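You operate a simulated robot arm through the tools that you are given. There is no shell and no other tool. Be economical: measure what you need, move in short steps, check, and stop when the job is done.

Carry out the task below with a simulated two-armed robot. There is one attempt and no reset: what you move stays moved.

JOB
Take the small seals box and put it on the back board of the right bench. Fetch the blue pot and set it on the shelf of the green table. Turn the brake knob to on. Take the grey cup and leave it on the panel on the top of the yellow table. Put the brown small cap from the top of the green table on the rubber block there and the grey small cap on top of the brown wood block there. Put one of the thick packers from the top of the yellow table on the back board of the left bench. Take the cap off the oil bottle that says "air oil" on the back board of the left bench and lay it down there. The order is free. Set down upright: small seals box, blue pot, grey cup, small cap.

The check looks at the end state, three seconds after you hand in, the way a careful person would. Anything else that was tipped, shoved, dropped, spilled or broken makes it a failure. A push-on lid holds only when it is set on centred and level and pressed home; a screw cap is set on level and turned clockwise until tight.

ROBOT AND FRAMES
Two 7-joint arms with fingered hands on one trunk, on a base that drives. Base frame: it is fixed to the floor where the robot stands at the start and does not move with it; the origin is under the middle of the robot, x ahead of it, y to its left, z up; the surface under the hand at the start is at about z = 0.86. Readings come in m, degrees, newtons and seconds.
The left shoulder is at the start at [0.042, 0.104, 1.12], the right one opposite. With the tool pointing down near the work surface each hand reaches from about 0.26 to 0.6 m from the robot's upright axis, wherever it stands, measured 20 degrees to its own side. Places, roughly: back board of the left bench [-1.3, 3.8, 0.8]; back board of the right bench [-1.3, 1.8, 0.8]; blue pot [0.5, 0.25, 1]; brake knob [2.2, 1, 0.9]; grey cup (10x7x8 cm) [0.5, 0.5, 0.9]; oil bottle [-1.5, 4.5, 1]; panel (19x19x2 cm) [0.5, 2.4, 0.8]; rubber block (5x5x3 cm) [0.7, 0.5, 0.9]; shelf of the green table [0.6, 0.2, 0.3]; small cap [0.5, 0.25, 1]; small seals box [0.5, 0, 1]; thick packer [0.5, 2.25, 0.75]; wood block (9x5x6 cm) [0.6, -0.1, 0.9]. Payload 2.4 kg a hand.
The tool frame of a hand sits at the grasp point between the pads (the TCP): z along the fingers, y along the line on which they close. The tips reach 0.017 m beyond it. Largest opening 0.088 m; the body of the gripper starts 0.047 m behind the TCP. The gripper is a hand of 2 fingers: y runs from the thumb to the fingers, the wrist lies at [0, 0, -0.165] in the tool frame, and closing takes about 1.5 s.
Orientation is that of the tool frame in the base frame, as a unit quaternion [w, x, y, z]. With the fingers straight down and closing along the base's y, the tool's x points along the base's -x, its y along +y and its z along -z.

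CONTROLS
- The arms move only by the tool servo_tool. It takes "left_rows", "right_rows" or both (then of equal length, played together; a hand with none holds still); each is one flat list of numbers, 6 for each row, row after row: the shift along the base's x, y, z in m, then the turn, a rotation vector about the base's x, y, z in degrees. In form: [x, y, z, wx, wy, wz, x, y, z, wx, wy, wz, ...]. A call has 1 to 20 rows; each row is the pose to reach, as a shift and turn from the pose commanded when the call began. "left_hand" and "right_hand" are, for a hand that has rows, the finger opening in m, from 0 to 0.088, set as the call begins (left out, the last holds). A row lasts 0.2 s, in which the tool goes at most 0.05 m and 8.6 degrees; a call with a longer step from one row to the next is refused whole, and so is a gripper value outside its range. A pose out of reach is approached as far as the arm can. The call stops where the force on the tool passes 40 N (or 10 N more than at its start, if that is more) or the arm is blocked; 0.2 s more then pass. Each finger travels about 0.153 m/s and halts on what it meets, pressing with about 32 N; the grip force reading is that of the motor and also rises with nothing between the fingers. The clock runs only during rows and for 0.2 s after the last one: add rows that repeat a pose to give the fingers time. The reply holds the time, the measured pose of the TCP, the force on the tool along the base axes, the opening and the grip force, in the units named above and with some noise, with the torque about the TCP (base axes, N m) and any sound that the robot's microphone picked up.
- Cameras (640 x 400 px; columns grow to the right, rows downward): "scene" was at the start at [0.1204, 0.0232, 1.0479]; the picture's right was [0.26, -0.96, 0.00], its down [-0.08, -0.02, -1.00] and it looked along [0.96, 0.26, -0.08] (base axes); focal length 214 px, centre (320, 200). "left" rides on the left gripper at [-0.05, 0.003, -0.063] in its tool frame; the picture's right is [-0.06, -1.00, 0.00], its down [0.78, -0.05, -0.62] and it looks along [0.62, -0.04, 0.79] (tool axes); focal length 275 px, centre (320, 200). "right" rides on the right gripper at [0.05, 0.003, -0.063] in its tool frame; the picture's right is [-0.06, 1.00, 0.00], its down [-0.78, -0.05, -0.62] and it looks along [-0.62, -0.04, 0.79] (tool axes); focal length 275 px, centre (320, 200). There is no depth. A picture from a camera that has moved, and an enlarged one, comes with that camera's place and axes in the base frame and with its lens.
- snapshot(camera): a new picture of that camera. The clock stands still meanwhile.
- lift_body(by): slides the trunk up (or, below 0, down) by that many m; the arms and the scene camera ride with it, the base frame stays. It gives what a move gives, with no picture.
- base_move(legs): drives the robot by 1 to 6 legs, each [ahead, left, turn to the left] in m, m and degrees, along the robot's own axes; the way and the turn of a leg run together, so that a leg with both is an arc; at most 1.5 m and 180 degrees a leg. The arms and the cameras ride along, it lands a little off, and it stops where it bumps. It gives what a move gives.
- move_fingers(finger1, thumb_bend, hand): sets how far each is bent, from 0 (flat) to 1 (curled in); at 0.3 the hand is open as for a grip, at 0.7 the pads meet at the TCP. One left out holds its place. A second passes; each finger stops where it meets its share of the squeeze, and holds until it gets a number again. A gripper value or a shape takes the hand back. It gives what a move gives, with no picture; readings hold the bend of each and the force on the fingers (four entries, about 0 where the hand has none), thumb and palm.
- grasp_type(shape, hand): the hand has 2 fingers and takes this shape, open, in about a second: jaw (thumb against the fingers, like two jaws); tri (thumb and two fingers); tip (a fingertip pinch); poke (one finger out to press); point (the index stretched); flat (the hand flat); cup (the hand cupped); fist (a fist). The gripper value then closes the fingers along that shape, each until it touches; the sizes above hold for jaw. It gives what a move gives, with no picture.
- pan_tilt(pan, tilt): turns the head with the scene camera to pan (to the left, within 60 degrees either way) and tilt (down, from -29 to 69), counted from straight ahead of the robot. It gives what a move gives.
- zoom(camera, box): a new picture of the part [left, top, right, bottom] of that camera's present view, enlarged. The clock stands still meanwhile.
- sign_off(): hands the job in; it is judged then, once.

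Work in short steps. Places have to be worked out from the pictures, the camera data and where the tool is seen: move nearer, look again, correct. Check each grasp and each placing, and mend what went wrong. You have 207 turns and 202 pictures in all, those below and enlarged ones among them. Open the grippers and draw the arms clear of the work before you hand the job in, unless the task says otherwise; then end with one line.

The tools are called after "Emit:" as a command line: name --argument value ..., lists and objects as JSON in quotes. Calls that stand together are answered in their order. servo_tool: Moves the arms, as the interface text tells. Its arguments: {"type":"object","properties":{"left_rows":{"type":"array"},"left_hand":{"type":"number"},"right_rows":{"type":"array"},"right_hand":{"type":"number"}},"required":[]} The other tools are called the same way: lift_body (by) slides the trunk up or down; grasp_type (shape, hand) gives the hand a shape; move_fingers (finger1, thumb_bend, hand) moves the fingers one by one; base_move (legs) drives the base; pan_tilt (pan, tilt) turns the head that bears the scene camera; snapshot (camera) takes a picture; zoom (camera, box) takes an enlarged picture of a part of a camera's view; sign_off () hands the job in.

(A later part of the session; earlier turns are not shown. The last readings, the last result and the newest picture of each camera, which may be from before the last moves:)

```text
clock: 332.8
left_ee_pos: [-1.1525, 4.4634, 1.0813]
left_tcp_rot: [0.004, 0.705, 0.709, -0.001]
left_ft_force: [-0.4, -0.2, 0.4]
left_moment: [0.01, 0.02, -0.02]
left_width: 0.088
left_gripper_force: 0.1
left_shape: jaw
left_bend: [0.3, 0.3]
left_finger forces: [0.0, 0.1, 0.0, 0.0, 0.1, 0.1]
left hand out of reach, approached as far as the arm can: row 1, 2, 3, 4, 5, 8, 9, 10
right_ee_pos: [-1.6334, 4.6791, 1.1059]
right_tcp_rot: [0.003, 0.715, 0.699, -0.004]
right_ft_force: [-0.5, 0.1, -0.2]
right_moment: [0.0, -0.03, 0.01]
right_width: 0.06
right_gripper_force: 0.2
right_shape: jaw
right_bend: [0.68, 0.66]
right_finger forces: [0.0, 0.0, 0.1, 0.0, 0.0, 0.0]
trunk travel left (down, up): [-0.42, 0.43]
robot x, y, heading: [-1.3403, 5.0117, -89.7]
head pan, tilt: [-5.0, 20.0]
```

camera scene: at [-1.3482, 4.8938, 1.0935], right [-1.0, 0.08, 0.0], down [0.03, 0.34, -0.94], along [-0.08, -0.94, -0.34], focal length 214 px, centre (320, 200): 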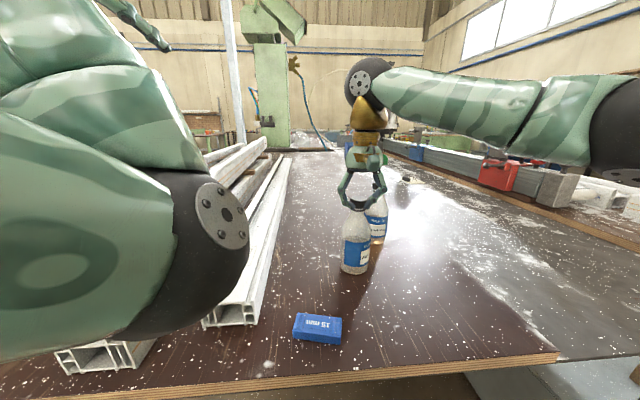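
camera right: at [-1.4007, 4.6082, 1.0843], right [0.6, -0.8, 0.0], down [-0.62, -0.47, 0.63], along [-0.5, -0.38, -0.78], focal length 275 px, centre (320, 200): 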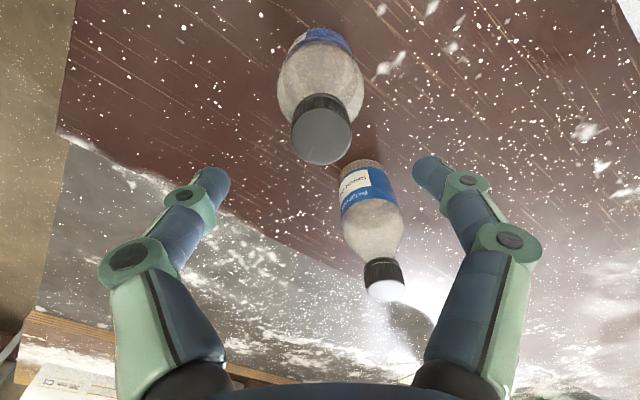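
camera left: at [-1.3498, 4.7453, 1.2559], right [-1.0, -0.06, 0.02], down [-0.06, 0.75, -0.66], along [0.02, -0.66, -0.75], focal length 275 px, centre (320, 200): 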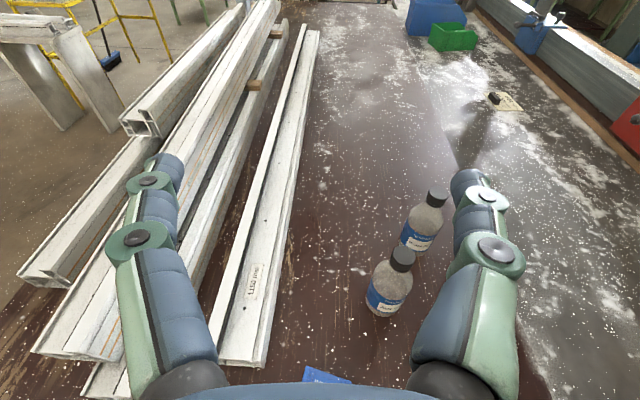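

Emit:
servo_tool --left_rows '[0.04, 0.01, 0.01, 0, 0, 0, 0.08, 0.02, 0.02, 0, 0, 0, 0.12, 0.04, 0.02, 0, 0, 0, 0.16, 0.06, 0.02, 0, 0, 0, 0.2, 0.09, 0.02, 0, 0, 0, 0.23, 0.12, 0.02, 0, 0, 0, 0.25, 0.16, 0, 0, 0, 0, 0.26, 0.2, -0.01, 0, 0, 0, 0.26, 0.24, -0.01, 0, 0, 0]'

Emit:
pan_tilt --pan 30 --tilt 15

Emit:
snapshot --camera "scene"

```text
clock: 334.8
left_ee_pos: [-0.8906, 4.7008, 1.068]
left_tcp_rot: [0.002, 0.706, 0.708, 0.0]
left_ft_force: [-0.4, 0.2, 0.0]
left_moment: [-0.01, -0.04, -0.02]
left_width: 0.088
left_gripper_force: 0.1
left_shape: jaw
left_bend: [0.3, 0.3]
left_finger forces: [0.1, 0.1, 0.0, 0.0, 0.1, 0.0]
right_ee_pos: [-1.6347, 4.6794, 1.1047]
right_tcp_rot: [0.004, 0.715, 0.699, -0.003]
right_ft_force: [-0.8, 0.3, 0.6]
right_moment: [-0.02, 0.01, 0.0]
right_width: 0.0595
right_gripper_force: 0.1
right_shape: jaw
right_bend: [0.68, 0.66]
right_finger forces: [0.0, 0.0, 0.0, 0.0, 0.0, 0.0]
trunk travel left (down, up): [-0.42, 0.43]
robot x, y, heading: [-1.3408, 5.0165, -89.5]
head pan, tilt: [-5.0, 20.0]
```

```text
clock: 335.8
left_ee_pos: [-0.8912, 4.7016, 1.067]
left_tcp_rot: [0.004, 0.705, 0.709, -0.001]
left_ft_force: [-0.3, 0.0, -0.5]
left_moment: [0.02, -0.02, -0.01]
left_width: 0.0879
left_gripper_force: 0.1
left_shape: jaw
left_bend: [0.3, 0.3]
left_finger forces: [0.0, 0.0, 0.1, 0.0, 0.0, 0.0]
right_ee_pos: [-1.6331, 4.6792, 1.1042]
right_tcp_rot: [0.003, 0.715, 0.699, -0.003]
right_ft_force: [-0.5, 0.7, 0.0]
right_moment: [0.0, 0.07, -0.04]
right_width: 0.0598
right_gripper_force: 0.0
right_shape: jaw
right_bend: [0.68, 0.66]
right_finger forces: [0.0, 0.0, 0.1, 0.0, 0.0, 0.0]
trunk travel left (down, up): [-0.42, 0.43]
robot x, y, heading: [-1.341, 5.0213, -89.5]
head pan, tilt: [30.0, 15.0]
```

```text
31 pictures are left
camera scene: at [-1.2939, 4.9052, 1.1015], right [-0.86, -0.5, 0.0], down [-0.13, 0.22, -0.97], along [0.49, -0.83, -0.26], focal length 214 px, centre (320, 200)
```

scene: 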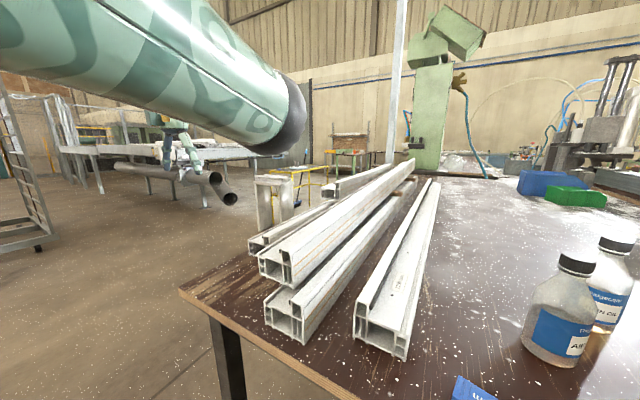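

Left elbow still folds inward, so swap roles: the right hand will hold the bottle body, reaching from back-right (yaw +45°, pitch −50°), and the left will twist from above in its comfortable zone. Shift the base right and orient the right hand.

Emit:
base_move --legs '[[-0.015, -0.27, 0]]'

Emit:
servo_tool --right_rows '[0.03, 0.01, 0, -5.96, -2.39, 5.41, 0.06, 0.02, 0, -11.9, -4.8, 10.8, 0.09, 0.03, 0, -17.9, -7.2, 16.2, 0.12, 0.04, 0, -23.8, -9.6, 21.6, 0.15, 0.04, 0, -29.8, -11.9, 27, 0.18, 0.04, -0.01, -35.8, -14.3, 32.5, 0.21, 0.04, -0.02, -41.7, -16.7, 37.9, 0.24, 0.04, -0.03, -47.7, -19.1, 43.3]' --right_hand 0.088

Emit:
pan_tilt --pan 0 --tilt 25

Emit:
snapshot --camera "scene"

```text
clock: 337.7
left_ee_pos: [-1.1608, 4.7153, 1.0678]
left_tcp_rot: [0.004, 0.706, 0.708, -0.001]
left_ft_force: [0.0, -0.4, 0.2]
left_moment: [0.01, -0.01, 0.0]
left_width: 0.0877
left_gripper_force: 0.0
left_shape: jaw
left_bend: [0.3, 0.3]
left_finger forces: [0.0, 0.0, 0.0, 0.0, 0.1, 0.0]
right_ee_pos: [-1.9035, 4.6919, 1.1048]
right_tcp_rot: [0.004, 0.716, 0.699, -0.004]
right_ft_force: [-0.2, 0.3, -0.4]
right_moment: [0.02, 0.01, 0.01]
right_width: 0.0599
right_gripper_force: 0.0
right_shape: jaw
right_bend: [0.68, 0.66]
right_finger forces: [0.0, 0.0, 0.0, 0.1, 0.0, 0.0]
trunk travel left (down, up): [-0.42, 0.43]
robot x, y, heading: [-1.6113, 5.032, -89.7]
head pan, tilt: [30.0, 15.0]
```

```text
clock: 339.5
left_ee_pos: [-1.1609, 4.7159, 1.0675]
left_tcp_rot: [0.004, 0.706, 0.709, -0.001]
left_ft_force: [0.5, 0.4, 0.7]
left_moment: [0.01, 0.0, 0.04]
left_width: 0.0878
left_gripper_force: 0.0
left_shape: jaw
left_bend: [0.3, 0.3]
left_finger forces: [0.0, 0.0, 0.1, 0.1, 0.0, 0.0]
right_ee_pos: [-1.6551, 4.6936, 1.0723]
right_tcp_rot: [0.395, 0.345, 0.835, -0.164]
right_ft_force: [-0.5, -0.1, 0.4]
right_moment: [-0.03, 0.03, -0.02]
right_width: 0.0882
right_gripper_force: 0.1
right_shape: jaw
right_bend: [0.3, 0.3]
right_finger forces: [0.0, 0.1, 0.0, 0.0, 0.0, 0.0]
right hand out of reach, approached as far as the arm can: row 5, 6, 7, 8
trunk travel left (down, up): [-0.42, 0.43]
robot x, y, heading: [-1.6104, 5.0282, -89.5]
head pan, tilt: [30.0, 15.0]
```

```text
clock: 340.4
left_ee_pos: [-1.16, 4.7159, 1.0657]
left_tcp_rot: [0.003, 0.705, 0.709, -0.001]
left_ft_force: [0.1, -0.1, -0.2]
left_moment: [-0.03, 0.03, -0.01]
left_width: 0.0878
left_gripper_force: 0.1
left_shape: jaw
left_bend: [0.3, 0.3]
left_finger forces: [0.0, 0.0, 0.0, 0.0, 0.0, 0.0]
right_ee_pos: [-1.6569, 4.6935, 1.0715]
right_tcp_rot: [0.395, 0.346, 0.835, -0.163]
right_ft_force: [-0.8, 0.1, 0.1]
right_moment: [0.03, -0.01, 0.0]
right_width: 0.0878
right_gripper_force: 0.0
right_shape: jaw
right_bend: [0.3, 0.3]
right_finger forces: [0.0, 0.1, 0.0, 0.0, 0.1, 0.0]
trunk travel left (down, up): [-0.42, 0.43]
robot x, y, heading: [-1.6074, 5.0332, -89.9]
head pan, tilt: [0.0, 25.0]
```

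```text
30 pictures are left
camera scene: at [-1.6102, 4.9073, 1.0853], right [-1.0, -0.01, 0.0], down [0.0, 0.42, -0.91], along [0.01, -0.91, -0.42], focal length 214 px, centre (320, 200)
```

scene: 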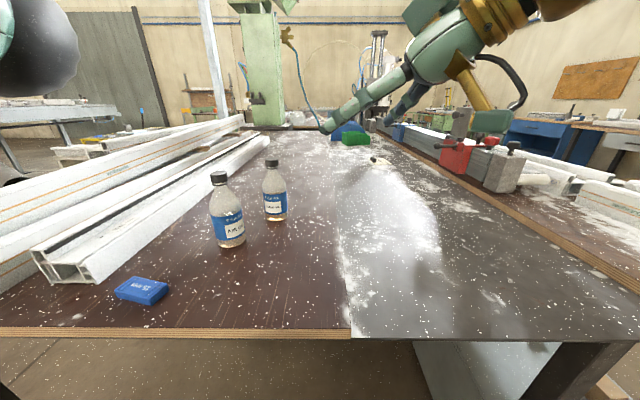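

Move the right hand to the pre-grasp point behind-right of the bottle.

Emit:
servo_tool --right_rows '[0.033, -0.014, -0.02, 0, 0, 0, 0.066, -0.028, -0.04, 0, 0, 0, 0.099, -0.042, -0.065, 0, 0, 0, 0.132, -0.056, -0.09, 0, 0, 0, 0.165, -0.069, -0.122, 0, 0, 0, 0.165, -0.069, -0.122, 0, 0, 0]'

Emit:
snapshot --camera "scene"

```text
clock: 341.9
left_ee_pos: [-1.1606, 4.7151, 1.0668]
left_tcp_rot: [0.004, 0.706, 0.708, -0.001]
left_ft_force: [-0.3, 0.3, 0.9]
left_moment: [0.0, -0.01, 0.02]
left_width: 0.0878
left_gripper_force: 0.1
left_shape: jaw
left_bend: [0.3, 0.3]
left_finger forces: [0.1, 0.0, 0.0, 0.0, 0.0, 0.0]
right_ee_pos: [-1.492, 4.6245, 0.9506]
right_tcp_rot: [0.396, 0.345, 0.835, -0.164]
right_ft_force: [-0.7, -0.3, -0.8]
right_moment: [0.02, 0.0, -0.01]
right_width: 0.0877
right_gripper_force: 0.1
right_shape: jaw
right_bend: [0.3, 0.3]
right_finger forces: [0.1, 0.1, 0.0, 0.1, 0.0, 0.0]
trunk travel left (down, up): [-0.42, 0.43]
robot x, y, heading: [-1.6095, 5.0337, -89.7]
head pan, tilt: [0.0, 25.0]
```

```text
29 pictures are left
camera scene: at [-1.6101, 4.9072, 1.0853], right [-1.0, -0.01, 0.0], down [0.0, 0.42, -0.91], along [0.01, -0.91, -0.42], focal length 214 px, centre (320, 200)
```

scene: 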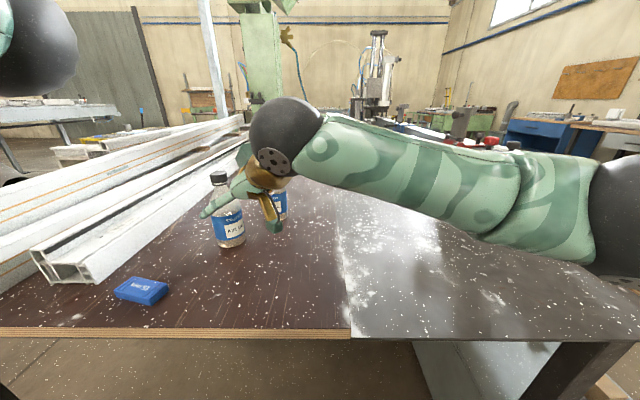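

Fingers straddle the bottle. Advance along the hand's axis and close gently on the body.

Emit:
servo_tool --right_rows '[0.017, -0.016, -0.023, 0, 0, 0, 0.034, -0.033, -0.046, 0, 0, 0, 0.05, -0.048, -0.068, 0, 0, 0, 0.05, -0.048, -0.068, 0, 0, 0]'

Emit:
servo_tool --right_rows '[0, 0, 0, 0, 0, 0, 0, 0, 0, 0, 0, 0, 0, 0, 0, 0, 0, 0, 0, 0, 0, 0, 0, 0]' --right_hand 0.02

Emit:
zoom --camera "scene" --box '[150, 110, 350, 270]'

```text
clock: 342.9
left_ee_pos: [-1.1609, 4.7155, 1.0674]
left_tcp_rot: [0.004, 0.706, 0.708, -0.001]
left_ft_force: [0.1, -0.5, 0.0]
left_moment: [0.01, -0.02, 0.01]
left_width: 0.0879
left_gripper_force: 0.0
left_shape: jaw
left_bend: [0.3, 0.3]
left_finger forces: [0.0, 0.0, 0.0, 0.0, 0.0, 0.0]
right_ee_pos: [-1.4435, 4.5788, 0.8841]
right_tcp_rot: [0.395, 0.345, 0.835, -0.164]
right_ft_force: [-0.4, 0.1, 0.1]
right_moment: [0.0, 0.0, 0.01]
right_width: 0.0879
right_gripper_force: 0.1
right_shape: jaw
right_bend: [0.3, 0.3]
right_finger forces: [0.0, 0.0, 0.0, 0.0, 0.1, 0.1]
trunk travel left (down, up): [-0.42, 0.43]
robot x, y, heading: [-1.6117, 5.0306, -89.8]
head pan, tilt: [0.0, 25.0]
```

```text
clock: 343.9
left_ee_pos: [-1.1616, 4.716, 1.0671]
left_tcp_rot: [0.004, 0.706, 0.708, -0.001]
left_ft_force: [0.5, 0.9, -0.9]
left_moment: [0.02, 0.01, 0.01]
left_width: 0.0876
left_gripper_force: 0.0
left_shape: jaw
left_bend: [0.3, 0.3]
left_finger forces: [0.0, 0.0, 0.1, 0.0, 0.0, 0.1]
right_ee_pos: [-1.4433, 4.5775, 0.884]
right_tcp_rot: [0.395, 0.345, 0.836, -0.164]
right_ft_force: [0.2, 0.4, -0.3]
right_moment: [0.01, -0.01, -0.02]
right_width: 0.0416
right_gripper_force: 31.9
right_shape: jaw
right_bend: [0.74, 0.7]
right_finger forces: [26.9, 0.0, 0.0, 0.0, 26.9, 0.1]
trunk travel left (down, up): [-0.42, 0.43]
robot x, y, heading: [-1.6113, 5.0284, -89.6]
head pan, tilt: [0.0, 25.0]
```

```text
2.50 times, centred on (250, 190) of scene
camera zoom: at [-1.6101, 4.9071, 1.0853], right [-1.0, -0.01, 0.0], down [0.0, 0.42, -0.91], along [0.01, -0.91, -0.42], focal length 536 px, centre (495, 225)
```

zoom: 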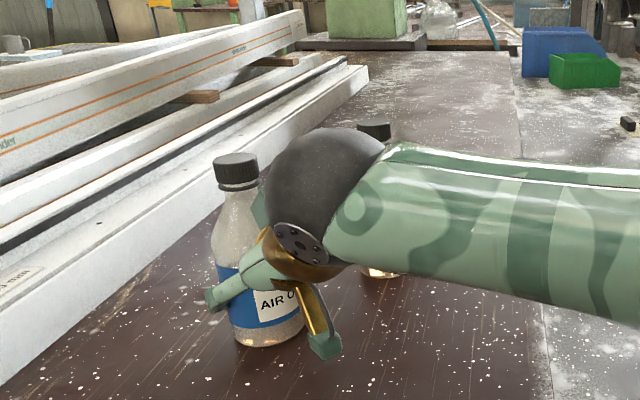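

Body firmly held. Now bring the left hand over the cap, with −45° yaw to begin.

Emit:
servo_tool --left_rows '[-0.02, -0.01, 0.03, 0, 0, -4, -0.05, -0.025, 0.04, 0, 0, -9, -0.08, -0.04, 0.04, 0, 0, -14, -0.11, -0.055, 0.04, 0, 0, -19, -0.14, -0.07, 0.04, 0, 0, -24, -0.17, -0.085, 0.04, 0, 0, -29, -0.2, -0.1, 0.04, 0, 0, -34, -0.23, -0.115, 0.03, 0, 0, -39, -0.26, -0.13, 0.02, 0, 0, -45, -0.281, -0.139, 0, 0, 0, -45, -0.281, -0.139, -0.025, 0, 0, -45]' --left_hand 0.05

Emit:
snapshot --camera "left"

```text
clock: 346.2
left_ee_pos: [-1.4267, 4.5469, 1.0288]
left_tcp_rot: [0.003, 0.923, 0.385, -0.002]
left_ft_force: [-0.2, -0.2, 0.5]
left_moment: [0.0, 0.01, -0.02]
left_width: 0.0504
left_gripper_force: 0.1
left_shape: jaw
left_bend: [0.72, 0.7]
left_finger forces: [0.0, 0.0, 0.0, 0.0, 0.0, 0.1]
left hand out of reach, approached as far as the arm can: row 6, 7, 8, 9, 10, 11
right_ee_pos: [-1.4439, 4.5767, 0.8841]
right_tcp_rot: [0.395, 0.346, 0.835, -0.164]
right_ft_force: [-0.5, -0.3, -0.4]
right_moment: [0.03, 0.02, 0.01]
right_width: 0.0418
right_gripper_force: 32.0
right_shape: jaw
right_bend: [0.74, 0.7]
right_finger forces: [27.0, 0.0, 0.1, 0.1, 26.9, 0.0]
trunk travel left (down, up): [-0.42, 0.43]
robot x, y, heading: [-1.6121, 5.0313, -89.3]
head pan, tilt: [0.0, 25.0]
```

```text
27 pictures are left
camera left: at [-1.4588, 4.5098, 1.0932], right [-0.75, 0.66, 0.0], down [0.52, 0.6, 0.61], along [0.41, 0.46, -0.79], focal length 275 px, centre (320, 200)
```

left: 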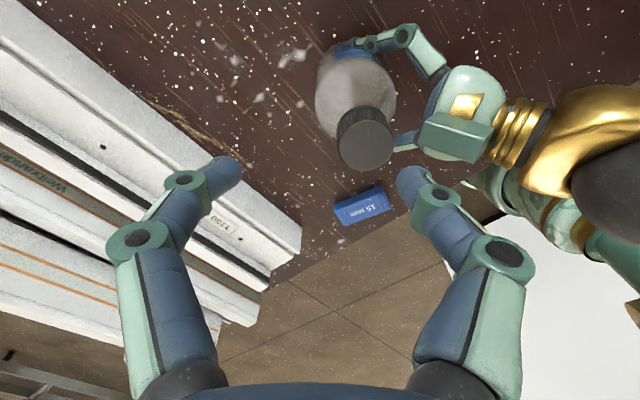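

The left hand stops ~2 cm short, so bring the bottle to it: lift it 1 cm with the right hand and shift it by (+0.011, −0.016); later I'll set it back.

Emit:
servo_tool --right_rows '[0, 0, 0.005, 0, 0, 0, 0, 0, 0.01, 0, 0, 0, 0.006, -0.008, 0.01, 0, 0, 0, 0.011, -0.016, 0.01, 0, 0, 0, 0.011, -0.016, 0.01, 0, 0, 0]'

Emit:
snapshot --camera "left"

```text
clock: 347.4
left_ee_pos: [-1.4261, 4.5471, 1.0304]
left_tcp_rot: [0.003, 0.923, 0.385, -0.003]
left_ft_force: [0.2, 0.5, 0.7]
left_moment: [-0.01, 0.0, -0.01]
left_width: 0.0504
left_gripper_force: 0.2
left_shape: jaw
left_bend: [0.72, 0.7]
left_finger forces: [0.0, 0.0, 0.0, 0.1, 0.0, 0.1]
right_ee_pos: [-1.4316, 4.5595, 0.892]
right_tcp_rot: [0.395, 0.345, 0.836, -0.163]
right_ft_force: [0.1, 1.0, -1.8]
right_moment: [0.04, 0.0, 0.02]
right_width: 0.042
right_gripper_force: 32.0
right_shape: jaw
right_bend: [0.74, 0.7]
right_finger forces: [26.9, 0.0, 0.0, 0.0, 26.8, 0.1]
trunk travel left (down, up): [-0.42, 0.43]
robot x, y, heading: [-1.6128, 5.0307, -89.6]
head pan, tilt: [0.0, 25.0]
```

```text
26 pictures are left
camera left: at [-1.4584, 4.5098, 1.0935], right [-0.75, 0.66, 0.0], down [0.52, 0.6, 0.61], along [0.41, 0.46, -0.79], focal length 275 px, centre (320, 200)
```

left: 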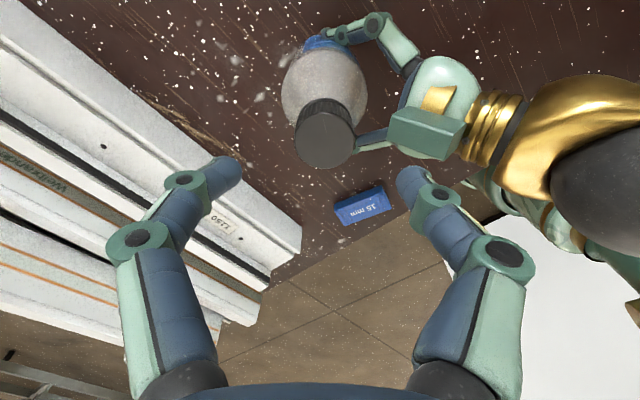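

Aligned. Lower the left hand onto the cap and close.

Emit:
servo_tool --left_rows '[0, 0, -0.015, 0, 0, 0, 0, 0, -0.03, 0, 0, 0, 0, 0, -0.038, 0, 0, 0, 0, 0, -0.038, 0, 0, 0]'

Emit:
servo_tool --left_rows '[0, 0, 0, 0, 0, 0, 0, 0, 0, 0, 0, 0, 0, 0, 0, 0, 0, 0, 0, 0, 0, 0, 0, 0]' --left_hand 0.0

Emit:
snapshot --camera "left"

```text
clock: 348.4
left_ee_pos: [-1.4259, 4.5462, 0.993]
left_tcp_rot: [0.004, 0.923, 0.384, -0.002]
left_ft_force: [-0.3, -0.9, 0.7]
left_moment: [0.02, 0.01, 0.04]
left_width: 0.0504
left_gripper_force: 0.1
left_shape: jaw
left_bend: [0.72, 0.7]
left_finger forces: [0.0, 0.1, 0.0, 0.0, 0.0, 0.0]
right_ee_pos: [-1.4318, 4.5599, 0.8917]
right_tcp_rot: [0.394, 0.346, 0.835, -0.165]
right_ft_force: [1.7, -0.2, -1.4]
right_moment: [0.01, 0.02, 0.02]
right_width: 0.0417
right_gripper_force: 31.8
right_shape: jaw
right_bend: [0.74, 0.7]
right_finger forces: [26.9, 0.0, 0.1, 0.1, 26.9, 0.0]
trunk travel left (down, up): [-0.42, 0.43]
robot x, y, heading: [-1.6129, 5.0262, -89.9]
head pan, tilt: [0.0, 25.0]
```

```text
clock: 349.4
left_ee_pos: [-1.4259, 4.545, 0.9919]
left_tcp_rot: [0.002, 0.923, 0.384, -0.003]
left_ft_force: [-1.0, -0.8, -3.5]
left_moment: [-0.01, 0.03, -0.02]
left_width: 0.0176
left_gripper_force: 31.9
left_shape: jaw
left_bend: [0.74, 0.72]
left_finger forces: [20.9, 0.0, 0.0, 0.0, 22.9, 0.0]
right_ee_pos: [-1.4326, 4.5599, 0.8936]
right_tcp_rot: [0.395, 0.345, 0.836, -0.164]
right_ft_force: [2.0, 1.1, 1.5]
right_moment: [-0.16, 0.08, 0.02]
right_width: 0.0422
right_gripper_force: 31.6
right_shape: jaw
right_bend: [0.74, 0.71]
right_finger forces: [27.8, 0.0, 0.1, 0.0, 26.1, 0.0]
trunk travel left (down, up): [-0.42, 0.43]
robot x, y, heading: [-1.6115, 5.0304, -90.0]
head pan, tilt: [0.0, 25.0]
```

```text
25 pictures are left
camera left: at [-1.4583, 4.5089, 1.0561], right [-0.75, 0.66, 0.0], down [0.52, 0.59, 0.61], along [0.41, 0.46, -0.79], focal length 275 px, centre (320, 200)
```

left: 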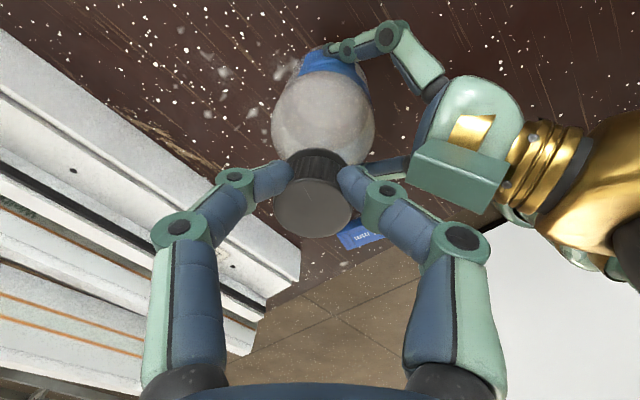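

The tips sit a bit low (between neck and cap). Re-grip 6 mm higher, then twist.

Emit:
servo_tool --left_rows '[0, 0, 0, 0, 0, 0, 0, 0, 0, 0, 0, 0, 0, 0, 0.006, 0, 0, 0, 0, 0, 0.006, 0, 0, 0]' --left_hand 0.045

Emit:
servo_tool --left_rows '[0, 0, 0, 0, 0, 0, 0, 0, 0, 0, 0, 0, 0, 0, 0, 0, 0, 0, 0, 0, 0, 0, 0, 0]' --left_hand 0.0

Emit:
servo_tool --left_rows '[0, 0, 0, 0, 0, 8, 0, 0, 0, 0, 0, 16, 0, 0, 0, 0, 0, 24, 0, 0, 0, 0, 0, 32, 0, 0, 0, 0, 0, 40, 0, 0, 0, 0, 0, 48, 0, 0, 0, 0, 0, 56, 0, 0, 0, 0, 0, 64, 0, 0, 0, 0, 0, 72, 0, 0, 0, 0, 0, 80, 0, 0, 0, 0, 0, 88, 0, 0, 0, 0, 0, 88]'

Emit:
snapshot --camera "left"

```text
clock: 350.4
left_ee_pos: [-1.4254, 4.5464, 0.9999]
left_tcp_rot: [0.003, 0.923, 0.384, -0.002]
left_ft_force: [0.2, 0.0, 0.2]
left_moment: [0.0, -0.01, 0.01]
left_width: 0.0446
left_gripper_force: 0.0
left_shape: jaw
left_bend: [0.73, 0.7]
left_finger forces: [0.0, 0.0, 0.0, 0.0, 0.0, 0.0]
right_ee_pos: [-1.4319, 4.5596, 0.8923]
right_tcp_rot: [0.395, 0.345, 0.835, -0.164]
right_ft_force: [0.0, 0.9, -1.4]
right_moment: [0.06, -0.01, 0.0]
right_width: 0.0421
right_gripper_force: 32.0
right_shape: jaw
right_bend: [0.74, 0.71]
right_finger forces: [27.1, 0.0, 0.0, 0.1, 27.0, 0.1]
trunk travel left (down, up): [-0.42, 0.43]
robot x, y, heading: [-1.6118, 5.0298, -89.6]
head pan, tilt: [0.0, 25.0]
```

```text
clock: 351.4
left_ee_pos: [-1.4253, 4.5467, 1.0]
left_tcp_rot: [0.003, 0.923, 0.385, -0.003]
left_ft_force: [-1.1, -1.0, 4.8]
left_moment: [0.02, 0.01, 0.01]
left_width: 0.0154
left_gripper_force: 31.7
left_shape: jaw
left_bend: [0.73, 0.7]
left_finger forces: [23.8, 0.0, 0.1, 0.1, 25.2, 0.0]
right_ee_pos: [-1.4323, 4.5602, 0.8919]
right_tcp_rot: [0.394, 0.346, 0.836, -0.164]
right_ft_force: [0.9, 0.8, -4.7]
right_moment: [0.0, 0.1, 0.01]
right_width: 0.0419
right_gripper_force: 32.6
right_shape: jaw
right_bend: [0.74, 0.71]
right_finger forces: [27.7, 0.0, 0.0, 0.0, 26.4, 0.0]
trunk travel left (down, up): [-0.42, 0.43]
robot x, y, heading: [-1.6135, 5.0285, -89.9]
head pan, tilt: [0.0, 25.0]
```

```text
clock: 354.1
left_ee_pos: [-1.427, 4.5462, 0.9995]
left_tcp_rot: [0.004, 0.396, 0.918, 0.0]
left_ft_force: [-0.1, 0.7, 0.7]
left_moment: [-0.02, -0.02, -0.02]
left_width: 0.0091
left_gripper_force: 31.5
left_shape: jaw
left_bend: [0.76, 0.76]
left_finger forces: [0.0, 0.1, 0.0, 0.0, 0.0, 0.1]
right_ee_pos: [-1.4317, 4.5602, 0.8919]
right_tcp_rot: [0.395, 0.345, 0.835, -0.164]
right_ft_force: [-0.4, -0.2, -0.9]
right_moment: [0.02, 0.03, -0.02]
right_width: 0.0424
right_gripper_force: 31.1
right_shape: jaw
right_bend: [0.74, 0.72]
right_finger forces: [26.8, 0.0, 0.1, 0.0, 26.8, 0.1]
trunk travel left (down, up): [-0.42, 0.43]
robot x, y, heading: [-1.6108, 5.0252, -89.7]
head pan, tilt: [0.0, 25.0]
```

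```text
24 pictures are left
camera left: at [-1.3901, 4.5123, 1.0628], right [-0.68, -0.73, 0.0], down [-0.58, 0.54, 0.61], along [-0.45, 0.42, -0.79], focal length 275 px, centre (320, 200)
```

left: 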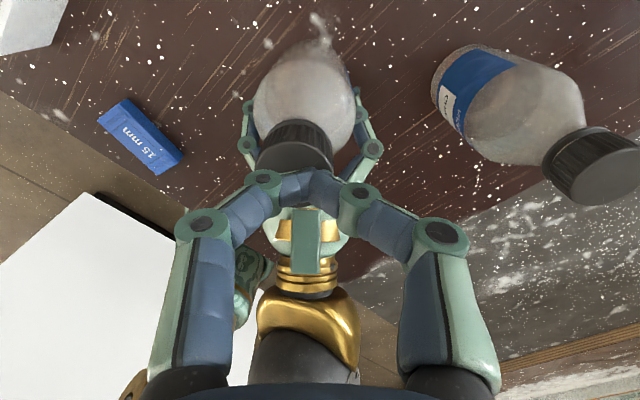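

It slipped off the top—too high. The best grip height is ~0.985. Open, turn back, go lower and close.

Emit:
servo_tool --left_rows '[0, 0, 0.01, 0, 0, 0, 0, 0, 0.015, 0, 0, -4, 0, 0, 0.015, 0, 0, -12, 0, 0, 0.015, 0, 0, -20, 0, 0, 0.015, 0, 0, -28, 0, 0, 0.015, 0, 0, -36, 0, 0, 0.015, 0, 0, -44, 0, 0, 0.015, 0, 0, -52, 0, 0, 0.015, 0, 0, -60, 0, 0, 0.015, 0, 0, -68, 0, 0, 0.015, 0, 0, -76, 0, 0, 0.015, 0, 0, -84, 0, 0, 0, 0, 0, -88, 0, 0, -0.0145, 0, 0, -88, 0, 0, -0.0145, 0, 0, -88]' --left_hand 0.05

Emit:
servo_tool --left_rows '[0, 0, 0, 0, 0, 0, 0, 0, 0, 0, 0, 0, 0, 0, 0, 0, 0, 0, 0, 0, 0, 0, 0, 0]' --left_hand 0.0

```text
clock: 357.2
left_ee_pos: [-1.4274, 4.5473, 0.9841]
left_tcp_rot: [0.003, 0.923, 0.385, -0.003]
left_ft_force: [-0.4, 0.3, -0.5]
left_moment: [0.0, -0.02, 0.03]
left_width: 0.0495
left_gripper_force: 0.1
left_shape: jaw
left_bend: [0.72, 0.7]
left_finger forces: [0.0, 0.1, 0.0, 0.0, 0.0, 0.1]
right_ee_pos: [-1.4325, 4.5599, 0.893]
right_tcp_rot: [0.394, 0.345, 0.836, -0.164]
right_ft_force: [0.0, 0.4, -1.4]
right_moment: [-0.01, 0.02, 0.01]
right_width: 0.0418
right_gripper_force: 32.2
right_shape: jaw
right_bend: [0.74, 0.72]
right_finger forces: [26.8, 0.1, 0.0, 0.1, 26.8, 0.0]
trunk travel left (down, up): [-0.42, 0.43]
robot x, y, heading: [-1.6126, 5.0291, -89.4]
head pan, tilt: [0.0, 25.0]
```

```text
clock: 358.2
left_ee_pos: [-1.4272, 4.5461, 0.9857]
left_tcp_rot: [0.002, 0.924, 0.384, -0.002]
left_ft_force: [-3.2, -2.0, 0.9]
left_moment: [0.01, 0.06, -0.04]
left_width: 0.0025
left_gripper_force: 32.1
left_shape: jaw
left_bend: [0.74, 0.73]
left_finger forces: [0.0, 0.0, 0.1, 0.0, 0.1, 0.0]
right_ee_pos: [-1.4329, 4.5596, 0.8918]
right_tcp_rot: [0.395, 0.346, 0.835, -0.165]
right_ft_force: [2.2, 1.8, -0.7]
right_moment: [-0.2, 0.23, 0.06]
right_width: 0.0428
right_gripper_force: 31.8
right_shape: jaw
right_bend: [0.74, 0.72]
right_finger forces: [28.6, 0.0, 0.0, 0.0, 25.1, 0.0]
trunk travel left (down, up): [-0.42, 0.43]
robot x, y, heading: [-1.611, 5.0276, -89.8]
head pan, tilt: [0.0, 25.0]
```

The fingers closed beside the cap; the bottle has probably tilted in the right grip. Open and look.

Emit:
servo_tool --left_rows '[0, 0, 0, 0, 0, 0, 0, 0, 0, 0, 0, 0, 0, 0, 0.02, 0, 0, 0, 0, 0, 0.045, 0, 0, 0]' --left_hand 0.055

Emit:
snapshot --camera "left"

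Emit:
zoom --camera "scene" --box '[130, 90, 350, 270]'

```text
clock: 359.3
left_ee_pos: [-1.4254, 4.5479, 1.0226]
left_tcp_rot: [-0.005, 0.923, 0.384, -0.003]
left_ft_force: [-3.4, 3.8, -17.7]
left_moment: [0.35, 0.39, 0.05]
left_width: 0.0422
left_gripper_force: 0.1
left_shape: jaw
left_bend: [0.71, 0.7]
left_finger forces: [21.6, 0.0, 0.1, 0.0, 0.0, 0.0]
right_ee_pos: [-1.4278, 4.5584, 0.8998]
right_tcp_rot: [0.404, 0.342, 0.832, -0.166]
right_ft_force: [2.2, -4.0, 17.1]
right_moment: [-0.14, -0.12, 0.01]
right_width: 0.042
right_gripper_force: 31.8
right_shape: jaw
right_bend: [0.77, 0.74]
right_finger forces: [27.0, 0.0, 0.0, 0.0, 30.8, 0.1]
trunk travel left (down, up): [-0.42, 0.43]
robot x, y, heading: [-1.6113, 5.0282, -89.8]
head pan, tilt: [0.0, 25.0]
stopped in row 4 (left hand): the force on the tool passed its limit at 44 N (the readings are from after the stop); the commanded pose is now the measured one
```

```text
23 pictures are left
camera left: at [-1.4583, 4.5092, 1.0852], right [-0.75, 0.66, 0.01], down [0.53, 0.58, 0.62], along [0.4, 0.47, -0.79], focal length 275 px, centre (320, 200)
```

left: 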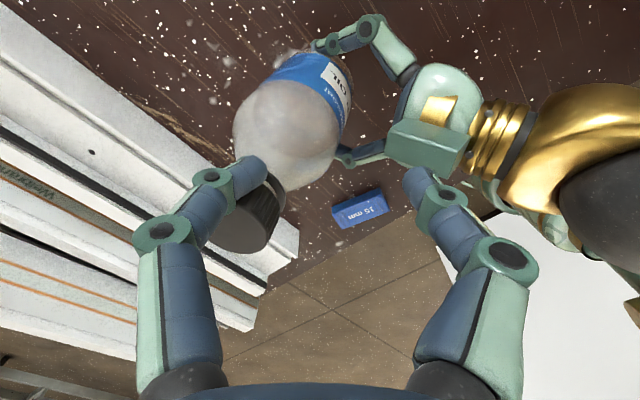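

```text
2.22 times, centred on (240, 180) of scene
camera zoom: at [-1.61, 4.907, 1.0853], right [-1.0, -0.01, 0.0], down [0.0, 0.42, -0.91], along [0.01, -0.91, -0.42], focal length 477 px, centre (498, 244)
```

zoom: 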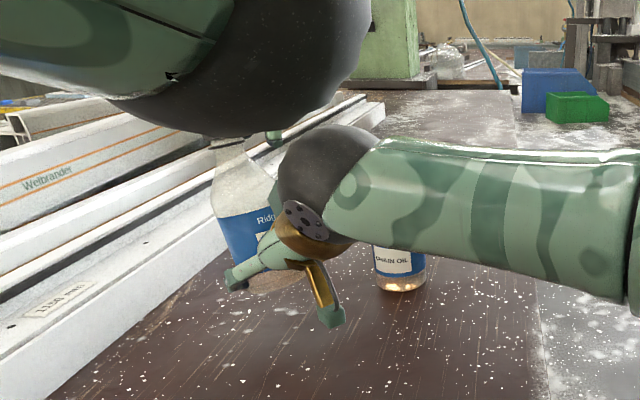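

The left fingertip is hooked under the cap's far side and the bottle leans. Lower a little, withdraw forward, then rise clear.

Emit:
servo_tool --left_rows '[0, 0, -0.01, 0, 0, 0, -0.005, -0.015, -0.012, 0, 0, 0, -0.01, -0.03, -0.012, 0, 0, 0, -0.015, -0.04, 0, 0, 0, 0, -0.015, -0.04, 0.04, 0, 0, 0, -0.015, -0.04, 0.07, 0, 0, 0]'

Emit:
snapshot --camera "left"

```text
clock: 360.7
left_ee_pos: [-1.4411, 4.5078, 1.0947]
left_tcp_rot: [-0.003, 0.923, 0.385, -0.003]
left_ft_force: [0.4, 0.7, -0.3]
left_moment: [0.03, 0.03, 0.01]
left_width: 0.0548
left_gripper_force: 0.1
left_shape: jaw
left_bend: [0.71, 0.7]
left_finger forces: [0.0, 0.0, 0.0, 0.1, 0.0, 0.0]
right_ee_pos: [-1.4295, 4.5588, 0.8981]
right_tcp_rot: [0.401, 0.343, 0.833, -0.165]
right_ft_force: [0.4, -0.5, -1.7]
right_moment: [0.01, 0.02, 0.01]
right_width: 0.0421
right_gripper_force: 32.2
right_shape: jaw
right_bend: [0.77, 0.73]
right_finger forces: [27.0, 0.1, 0.0, 0.0, 26.7, 0.0]
trunk travel left (down, up): [-0.42, 0.43]
robot x, y, heading: [-1.6107, 5.0287, -89.8]
head pan, tilt: [0.0, 25.0]
```

```text
21 pictures are left
camera left: at [-1.4729, 4.4696, 1.1578], right [-0.75, 0.66, 0.01], down [0.52, 0.59, 0.62], along [0.4, 0.47, -0.79], focal length 275 px, centre (320, 200)
```

left: 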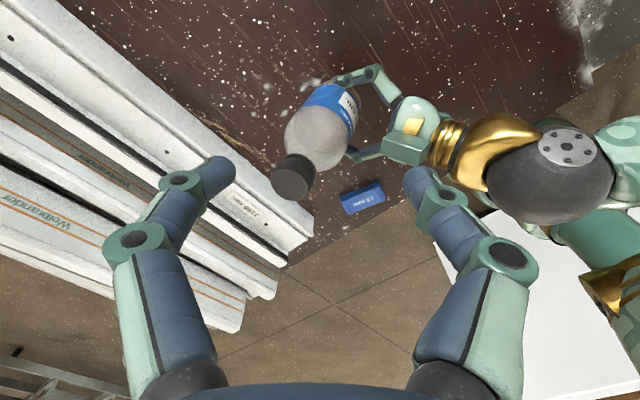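

The bottle leans ~28° toward +x in the right grip. Counter-rotate the right hand to bring it upright, then check.

Emit:
servo_tool --right_rows '[0, 0, 0.005, -2, -7, 0, 0, 0, 0.01, -4, -14, 0, 0, 0, 0.01, -6, -21, 0, 0, 0, 0.01, -8, -28, 0, 0, 0, 0.01, -8, -28, 0]'

Emit:
pan_tilt --pan 12 --tilt 20

Emit:
snapshot --camera "left"

```text
clock: 361.9
left_ee_pos: [-1.4407, 4.5076, 1.0926]
left_tcp_rot: [-0.003, 0.923, 0.384, -0.002]
left_ft_force: [-0.1, 0.0, -0.3]
left_moment: [-0.04, 0.0, -0.03]
left_width: 0.055
left_gripper_force: 0.1
left_shape: jaw
left_bend: [0.71, 0.7]
left_finger forces: [0.0, 0.0, 0.1, 0.1, 0.0, 0.1]
right_ee_pos: [-1.4293, 4.5584, 0.9077]
right_tcp_rot: [0.614, 0.345, 0.697, -0.135]
right_ft_force: [0.1, -0.2, -1.3]
right_moment: [0.0, -0.01, 0.0]
right_width: 0.0419
right_gripper_force: 31.7
right_shape: jaw
right_bend: [0.77, 0.73]
right_finger forces: [26.8, 0.0, 0.0, 0.1, 26.9, 0.2]
trunk travel left (down, up): [-0.42, 0.43]
robot x, y, heading: [-1.6157, 5.0311, -89.7]
head pan, tilt: [0.0, 25.0]
```

```text
clock: 362.6
left_ee_pos: [-1.4407, 4.5068, 1.0936]
left_tcp_rot: [-0.003, 0.923, 0.384, -0.003]
left_ft_force: [0.3, 0.5, 0.3]
left_moment: [-0.01, -0.01, 0.03]
left_width: 0.0547
left_gripper_force: 0.0
left_shape: jaw
left_bend: [0.71, 0.7]
left_finger forces: [0.1, 0.0, 0.0, 0.0, 0.1, 0.0]
right_ee_pos: [-1.4295, 4.5586, 0.907]
right_tcp_rot: [0.613, 0.345, 0.698, -0.135]
right_ft_force: [0.0, -0.7, -1.8]
right_moment: [-0.04, 0.01, 0.03]
right_width: 0.0419
right_gripper_force: 32.0
right_shape: jaw
right_bend: [0.77, 0.73]
right_finger forces: [26.8, 0.1, 0.0, 0.0, 27.0, 0.0]
trunk travel left (down, up): [-0.42, 0.43]
robot x, y, heading: [-1.6102, 5.0299, -89.8]
head pan, tilt: [12.0, 20.0]
```

```text
20 pictures are left
camera left: at [-1.4729, 4.4695, 1.1575], right [-0.75, 0.66, 0.01], down [0.52, 0.59, 0.62], along [0.4, 0.47, -0.79], focal length 275 px, centre (320, 200)
```

left: 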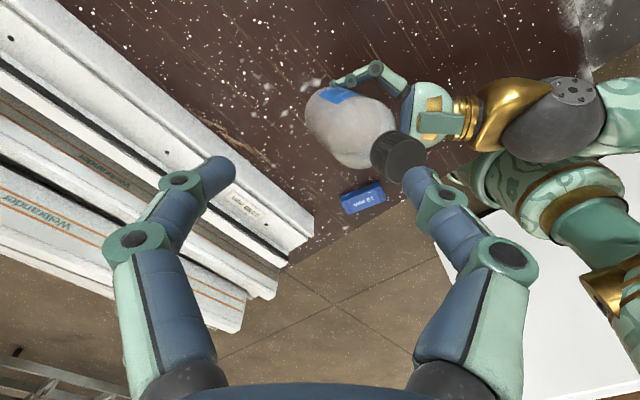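

Over-corrected: the top now leans toward (−x,+y) by ~20°. Rotate back by (12, 16.5, 0) and verify with the head camera.

Emit:
servo_tool --right_rows '[0, 0, 0, 4, 5.5, 0, 0, 0, 0, 8, 11, 0, 0, 0, 0, 12, 16.5, 0, 0, 0, 0, 12, 16.5, 0]'

Emit:
servo_tool --left_rows '[0, 0, 0.03, 0, 0, 0, 0.03, 0, 0.05, 0, 0, 0, 0.07, 0, 0.06, 0, 0, 0, 0.11, 0, 0.06, 0, 0, 0]'

Emit:
snapshot --camera "scene"

```text
clock: 363.6
left_ee_pos: [-1.4412, 4.5067, 1.0945]
left_tcp_rot: [-0.002, 0.923, 0.384, -0.003]
left_ft_force: [0.7, 0.4, 0.3]
left_moment: [-0.01, 0.04, 0.0]
left_width: 0.0547
left_gripper_force: 0.1
left_shape: jaw
left_bend: [0.71, 0.7]
left_finger forces: [0.1, 0.1, 0.0, 0.1, 0.0, 0.0]
right_ee_pos: [-1.4296, 4.5596, 0.908]
right_tcp_rot: [0.468, 0.383, 0.789, -0.108]
right_ft_force: [-0.6, 0.2, -1.3]
right_moment: [0.03, 0.0, -0.01]
right_width: 0.042
right_gripper_force: 32.2
right_shape: jaw
right_bend: [0.77, 0.73]
right_finger forces: [26.6, 0.0, 0.0, 0.0, 26.8, 0.0]
trunk travel left (down, up): [-0.42, 0.43]
robot x, y, heading: [-1.6101, 5.0307, -89.5]
head pan, tilt: [12.0, 20.0]
```

```text
clock: 364.6
left_ee_pos: [-1.329, 4.5088, 1.1555]
left_tcp_rot: [-0.002, 0.923, 0.384, -0.004]
left_ft_force: [0.7, -0.7, -0.5]
left_moment: [-0.02, -0.04, -0.01]
left_width: 0.0548
left_gripper_force: 0.2
left_shape: jaw
left_bend: [0.71, 0.7]
left_finger forces: [0.1, 0.0, 0.0, 0.1, 0.0, 0.0]
right_ee_pos: [-1.4304, 4.5586, 0.9073]
right_tcp_rot: [0.468, 0.383, 0.789, -0.109]
right_ft_force: [-0.7, 0.4, -0.6]
right_moment: [-0.02, -0.01, 0.02]
right_width: 0.042
right_gripper_force: 31.4
right_shape: jaw
right_bend: [0.77, 0.73]
right_finger forces: [26.6, 0.0, 0.1, 0.1, 26.9, 0.0]
trunk travel left (down, up): [-0.42, 0.43]
robot x, y, heading: [-1.6132, 5.0348, -89.9]
head pan, tilt: [12.0, 20.0]
```

```text
19 pictures are left
camera scene: at [-1.5905, 4.9084, 1.0934], right [-0.98, -0.21, 0.0], down [-0.07, 0.33, -0.94], along [0.2, -0.92, -0.34], focal length 214 px, centre (320, 200)
```

scene: 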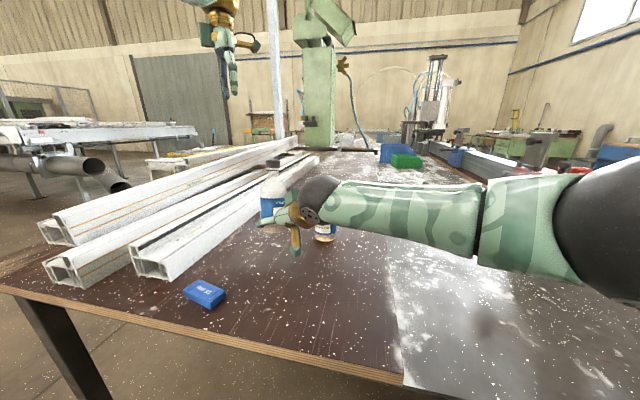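

It looks about upright. Lower it to the board so it can stand, watching the force.

Emit:
servo_tool --right_rows '[0, 0, -0.008, 0, 0, 0, 0, 0, -0.014, 0, 0, 0, 0, 0, -0.018, 0, 0, 0]'

Emit:
zoom --camera "scene" --box '[230, 140, 350, 260]'

```text
clock: 365.4
left_ee_pos: [-1.3312, 4.5079, 1.1541]
left_tcp_rot: [-0.003, 0.923, 0.384, -0.003]
left_ft_force: [0.1, -0.1, 1.2]
left_moment: [-0.01, -0.02, 0.0]
left_width: 0.0549
left_gripper_force: 0.0
left_shape: jaw
left_bend: [0.71, 0.7]
left_finger forces: [0.0, 0.1, 0.0, 0.0, 0.0, 0.1]
right_ee_pos: [-1.4291, 4.5575, 0.8899]
right_tcp_rot: [0.469, 0.383, 0.788, -0.109]
right_ft_force: [-0.1, -1.0, -1.1]
right_moment: [0.0, 0.05, 0.0]
right_width: 0.0417
right_gripper_force: 32.1
right_shape: jaw
right_bend: [0.77, 0.73]
right_finger forces: [26.8, 0.1, 0.1, 0.1, 26.9, 0.0]
trunk travel left (down, up): [-0.42, 0.43]
robot x, y, heading: [-1.6103, 5.0308, -89.9]
head pan, tilt: [12.0, 20.0]
```

```text
3.33 times, centred on (290, 200) of scene
camera zoom: at [-1.5908, 4.9083, 1.0934], right [-0.98, -0.21, 0.0], down [-0.07, 0.33, -0.94], along [0.2, -0.92, -0.34], focal length 715 px, centre (420, 200)
```

zoom: 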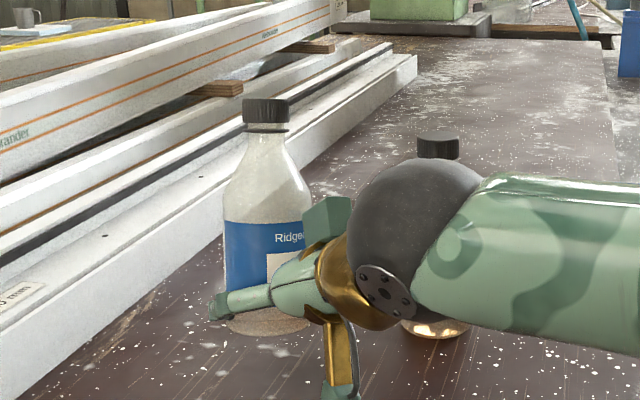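

Emit:
servo_tool --right_rows '[0, 0, -0.003, 0, 0, 0, 0, 0, -0.006, 0, 0, 0, 0, 0, -0.006, 0, 0, 0]'

```text
clock: 366.2
left_ee_pos: [-1.332, 4.5084, 1.1544]
left_tcp_rot: [-0.003, 0.923, 0.384, -0.002]
left_ft_force: [-0.6, 0.4, 0.3]
left_moment: [-0.02, 0.0, 0.01]
left_width: 0.0546
left_gripper_force: 0.0
left_shape: jaw
left_bend: [0.71, 0.7]
left_finger forces: [0.0, 0.0, 0.1, 0.0, 0.1, 0.0]
right_ee_pos: [-1.4279, 4.5577, 0.8838]
right_tcp_rot: [0.468, 0.383, 0.789, -0.109]
right_ft_force: [-0.9, 0.6, -1.9]
right_moment: [0.05, 0.01, -0.02]
right_width: 0.0424
right_gripper_force: 32.0
right_shape: jaw
right_bend: [0.77, 0.73]
right_finger forces: [26.6, 0.1, 0.0, 0.0, 26.9, 0.0]
trunk travel left (down, up): [-0.42, 0.43]
robot x, y, heading: [-1.6157, 5.0316, -89.7]
head pan, tilt: [12.0, 20.0]
```

Emit:
servo_tool --right_rows '[0, 0, -0.003, 0, 0, 0, 0, 0, -0.006, 0, 0, 0, 0, 0, -0.009, 0, 0, 0, 0, 0, -0.009, 0, 0, 0]'

```text
clock: 367.2
left_ee_pos: [-1.3306, 4.5084, 1.1549]
left_tcp_rot: [-0.003, 0.923, 0.384, -0.003]
left_ft_force: [0.0, -0.3, 0.3]
left_moment: [0.0, 0.02, 0.02]
left_width: 0.0547
left_gripper_force: 0.0
left_shape: jaw
left_bend: [0.71, 0.7]
left_finger forces: [0.0, 0.1, 0.0, 0.1, 0.0, 0.1]
right_ee_pos: [-1.4293, 4.5593, 0.876]
right_tcp_rot: [0.468, 0.383, 0.789, -0.109]
right_ft_force: [0.0, 0.2, -0.8]
right_moment: [0.02, 0.01, -0.01]
right_width: 0.0421
right_gripper_force: 32.0
right_shape: jaw
right_bend: [0.77, 0.73]
right_finger forces: [26.7, 0.0, 0.0, 0.0, 26.9, 0.0]
trunk travel left (down, up): [-0.42, 0.43]
robot x, y, heading: [-1.6138, 5.0292, -89.7]
head pan, tilt: [12.0, 20.0]
```

Emit:
servo_tool --right_rows '[0, 0, -0.003, 0, 0, 0, 0, 0, -0.005, 0, 0, 0, 0, 0, -0.005, 0, 0, 0]'

Emit:
zoom --camera "scene" --box '[230, 140, 350, 260]'

```text
clock: 368.0
left_ee_pos: [-1.3318, 4.5069, 1.1548]
left_tcp_rot: [-0.002, 0.923, 0.385, -0.003]
left_ft_force: [-0.2, 0.4, 0.4]
left_moment: [0.01, -0.02, -0.02]
left_width: 0.0547
left_gripper_force: 0.0
left_shape: jaw
left_bend: [0.71, 0.7]
left_finger forces: [0.0, 0.1, 0.0, 0.0, 0.1, 0.1]
right_ee_pos: [-1.4296, 4.559, 0.8695]
right_tcp_rot: [0.468, 0.383, 0.789, -0.108]
right_ft_force: [0.6, -0.8, -1.6]
right_moment: [0.04, 0.0, -0.02]
right_width: 0.0419
right_gripper_force: 32.1
right_shape: jaw
right_bend: [0.77, 0.73]
right_finger forces: [26.7, 0.1, 0.0, 0.0, 27.0, 0.0]
trunk travel left (down, up): [-0.42, 0.43]
robot x, y, heading: [-1.61, 5.0289, -89.3]
head pan, tilt: [12.0, 20.0]
```

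```text
3.33 times, centred on (290, 200) of scene
camera zoom: at [-1.5908, 4.9083, 1.0934], right [-0.98, -0.21, 0.0], down [-0.07, 0.33, -0.94], along [0.2, -0.92, -0.34], focal length 715 px, centre (420, 200)
```

zoom: 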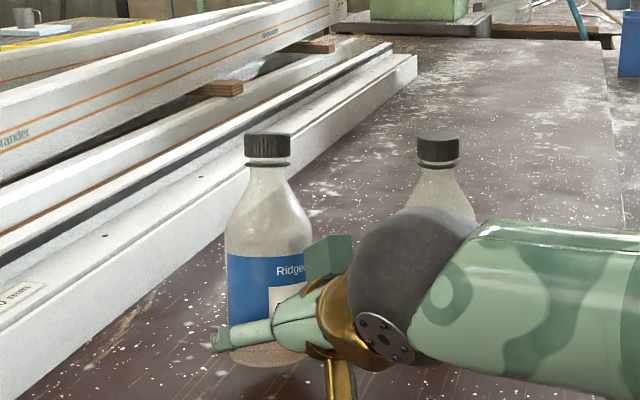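

The bottle slid up in the grip; its base is still ~1.5 cm above the board. Lower as far as the fingers allow (0.858) and then release so it stands.

Emit:
servo_tool --right_rows '[0, 0, -0.004, 0, 0, 0, 0, 0, -0.008, 0, 0, 0, 0, 0, -0.012, 0, 0, 0, 0, 0, -0.014, 0, 0, 0]'

```text
clock: 369.0
left_ee_pos: [-1.331, 4.5087, 1.1567]
left_tcp_rot: [-0.003, 0.923, 0.385, -0.003]
left_ft_force: [0.6, -0.5, 0.5]
left_moment: [-0.02, -0.02, 0.04]
left_width: 0.0549
left_gripper_force: 0.0
left_shape: jaw
left_bend: [0.71, 0.7]
left_finger forces: [0.0, 0.0, 0.0, 0.1, 0.0, 0.0]
right_ee_pos: [-1.4279, 4.5579, 0.8583]
right_tcp_rot: [0.47, 0.381, 0.789, -0.109]
right_ft_force: [-0.4, -0.2, 11.2]
right_moment: [-0.25, 0.11, 0.0]
right_width: 0.0419
right_gripper_force: 31.4
right_shape: jaw
right_bend: [0.77, 0.74]
right_finger forces: [28.0, 0.0, 0.0, 0.0, 28.8, 0.1]
trunk travel left (down, up): [-0.42, 0.43]
robot x, y, heading: [-1.6119, 5.0316, -89.6]
head pan, tilt: [12.0, 20.0]
```

Contact (11 N). Open so the bottle stands free, and look.

Emit:
servo_tool --right_rows '[0, 0, 0, 0, 0, 0, 0, 0, 0, 0, 0, 0, 0, 0, 0, 0, 0, 0, 0, 0, 0, 0, 0, 0]' --right_hand 0.075

Emit:
zoom --camera "scene" --box '[230, 140, 350, 260]'

```text
clock: 370.0
left_ee_pos: [-1.3321, 4.5109, 1.1546]
left_tcp_rot: [-0.002, 0.923, 0.384, -0.003]
left_ft_force: [-0.4, 0.8, 0.3]
left_moment: [0.02, 0.02, -0.01]
left_width: 0.0548
left_gripper_force: 0.0
left_shape: jaw
left_bend: [0.71, 0.7]
left_finger forces: [0.1, 0.1, 0.0, 0.0, 0.1, 0.0]
right_ee_pos: [-1.4279, 4.5604, 0.8572]
right_tcp_rot: [0.469, 0.382, 0.789, -0.11]
right_ft_force: [3.4, 4.0, 19.7]
right_moment: [-0.45, 0.13, 0.04]
right_width: 0.0732
right_gripper_force: 0.0
right_shape: jaw
right_bend: [0.54, 0.6]
right_finger forces: [0.0, 0.0, 0.1, 0.0, 19.8, 0.0]
trunk travel left (down, up): [-0.42, 0.43]
robot x, y, heading: [-1.6113, 5.0273, -89.5]
head pan, tilt: [12.0, 20.0]
```

```text
3.33 times, centred on (290, 200) of scene
camera zoom: at [-1.591, 4.9101, 1.0937], right [-0.98, -0.21, 0.0], down [-0.07, 0.33, -0.94], along [0.2, -0.92, -0.34], focal length 715 px, centre (420, 200)
```

zoom: 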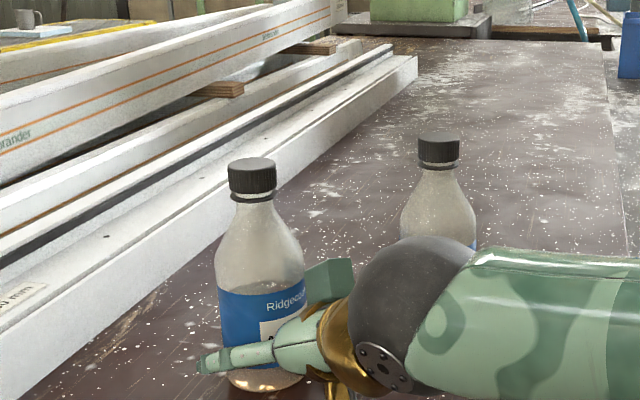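

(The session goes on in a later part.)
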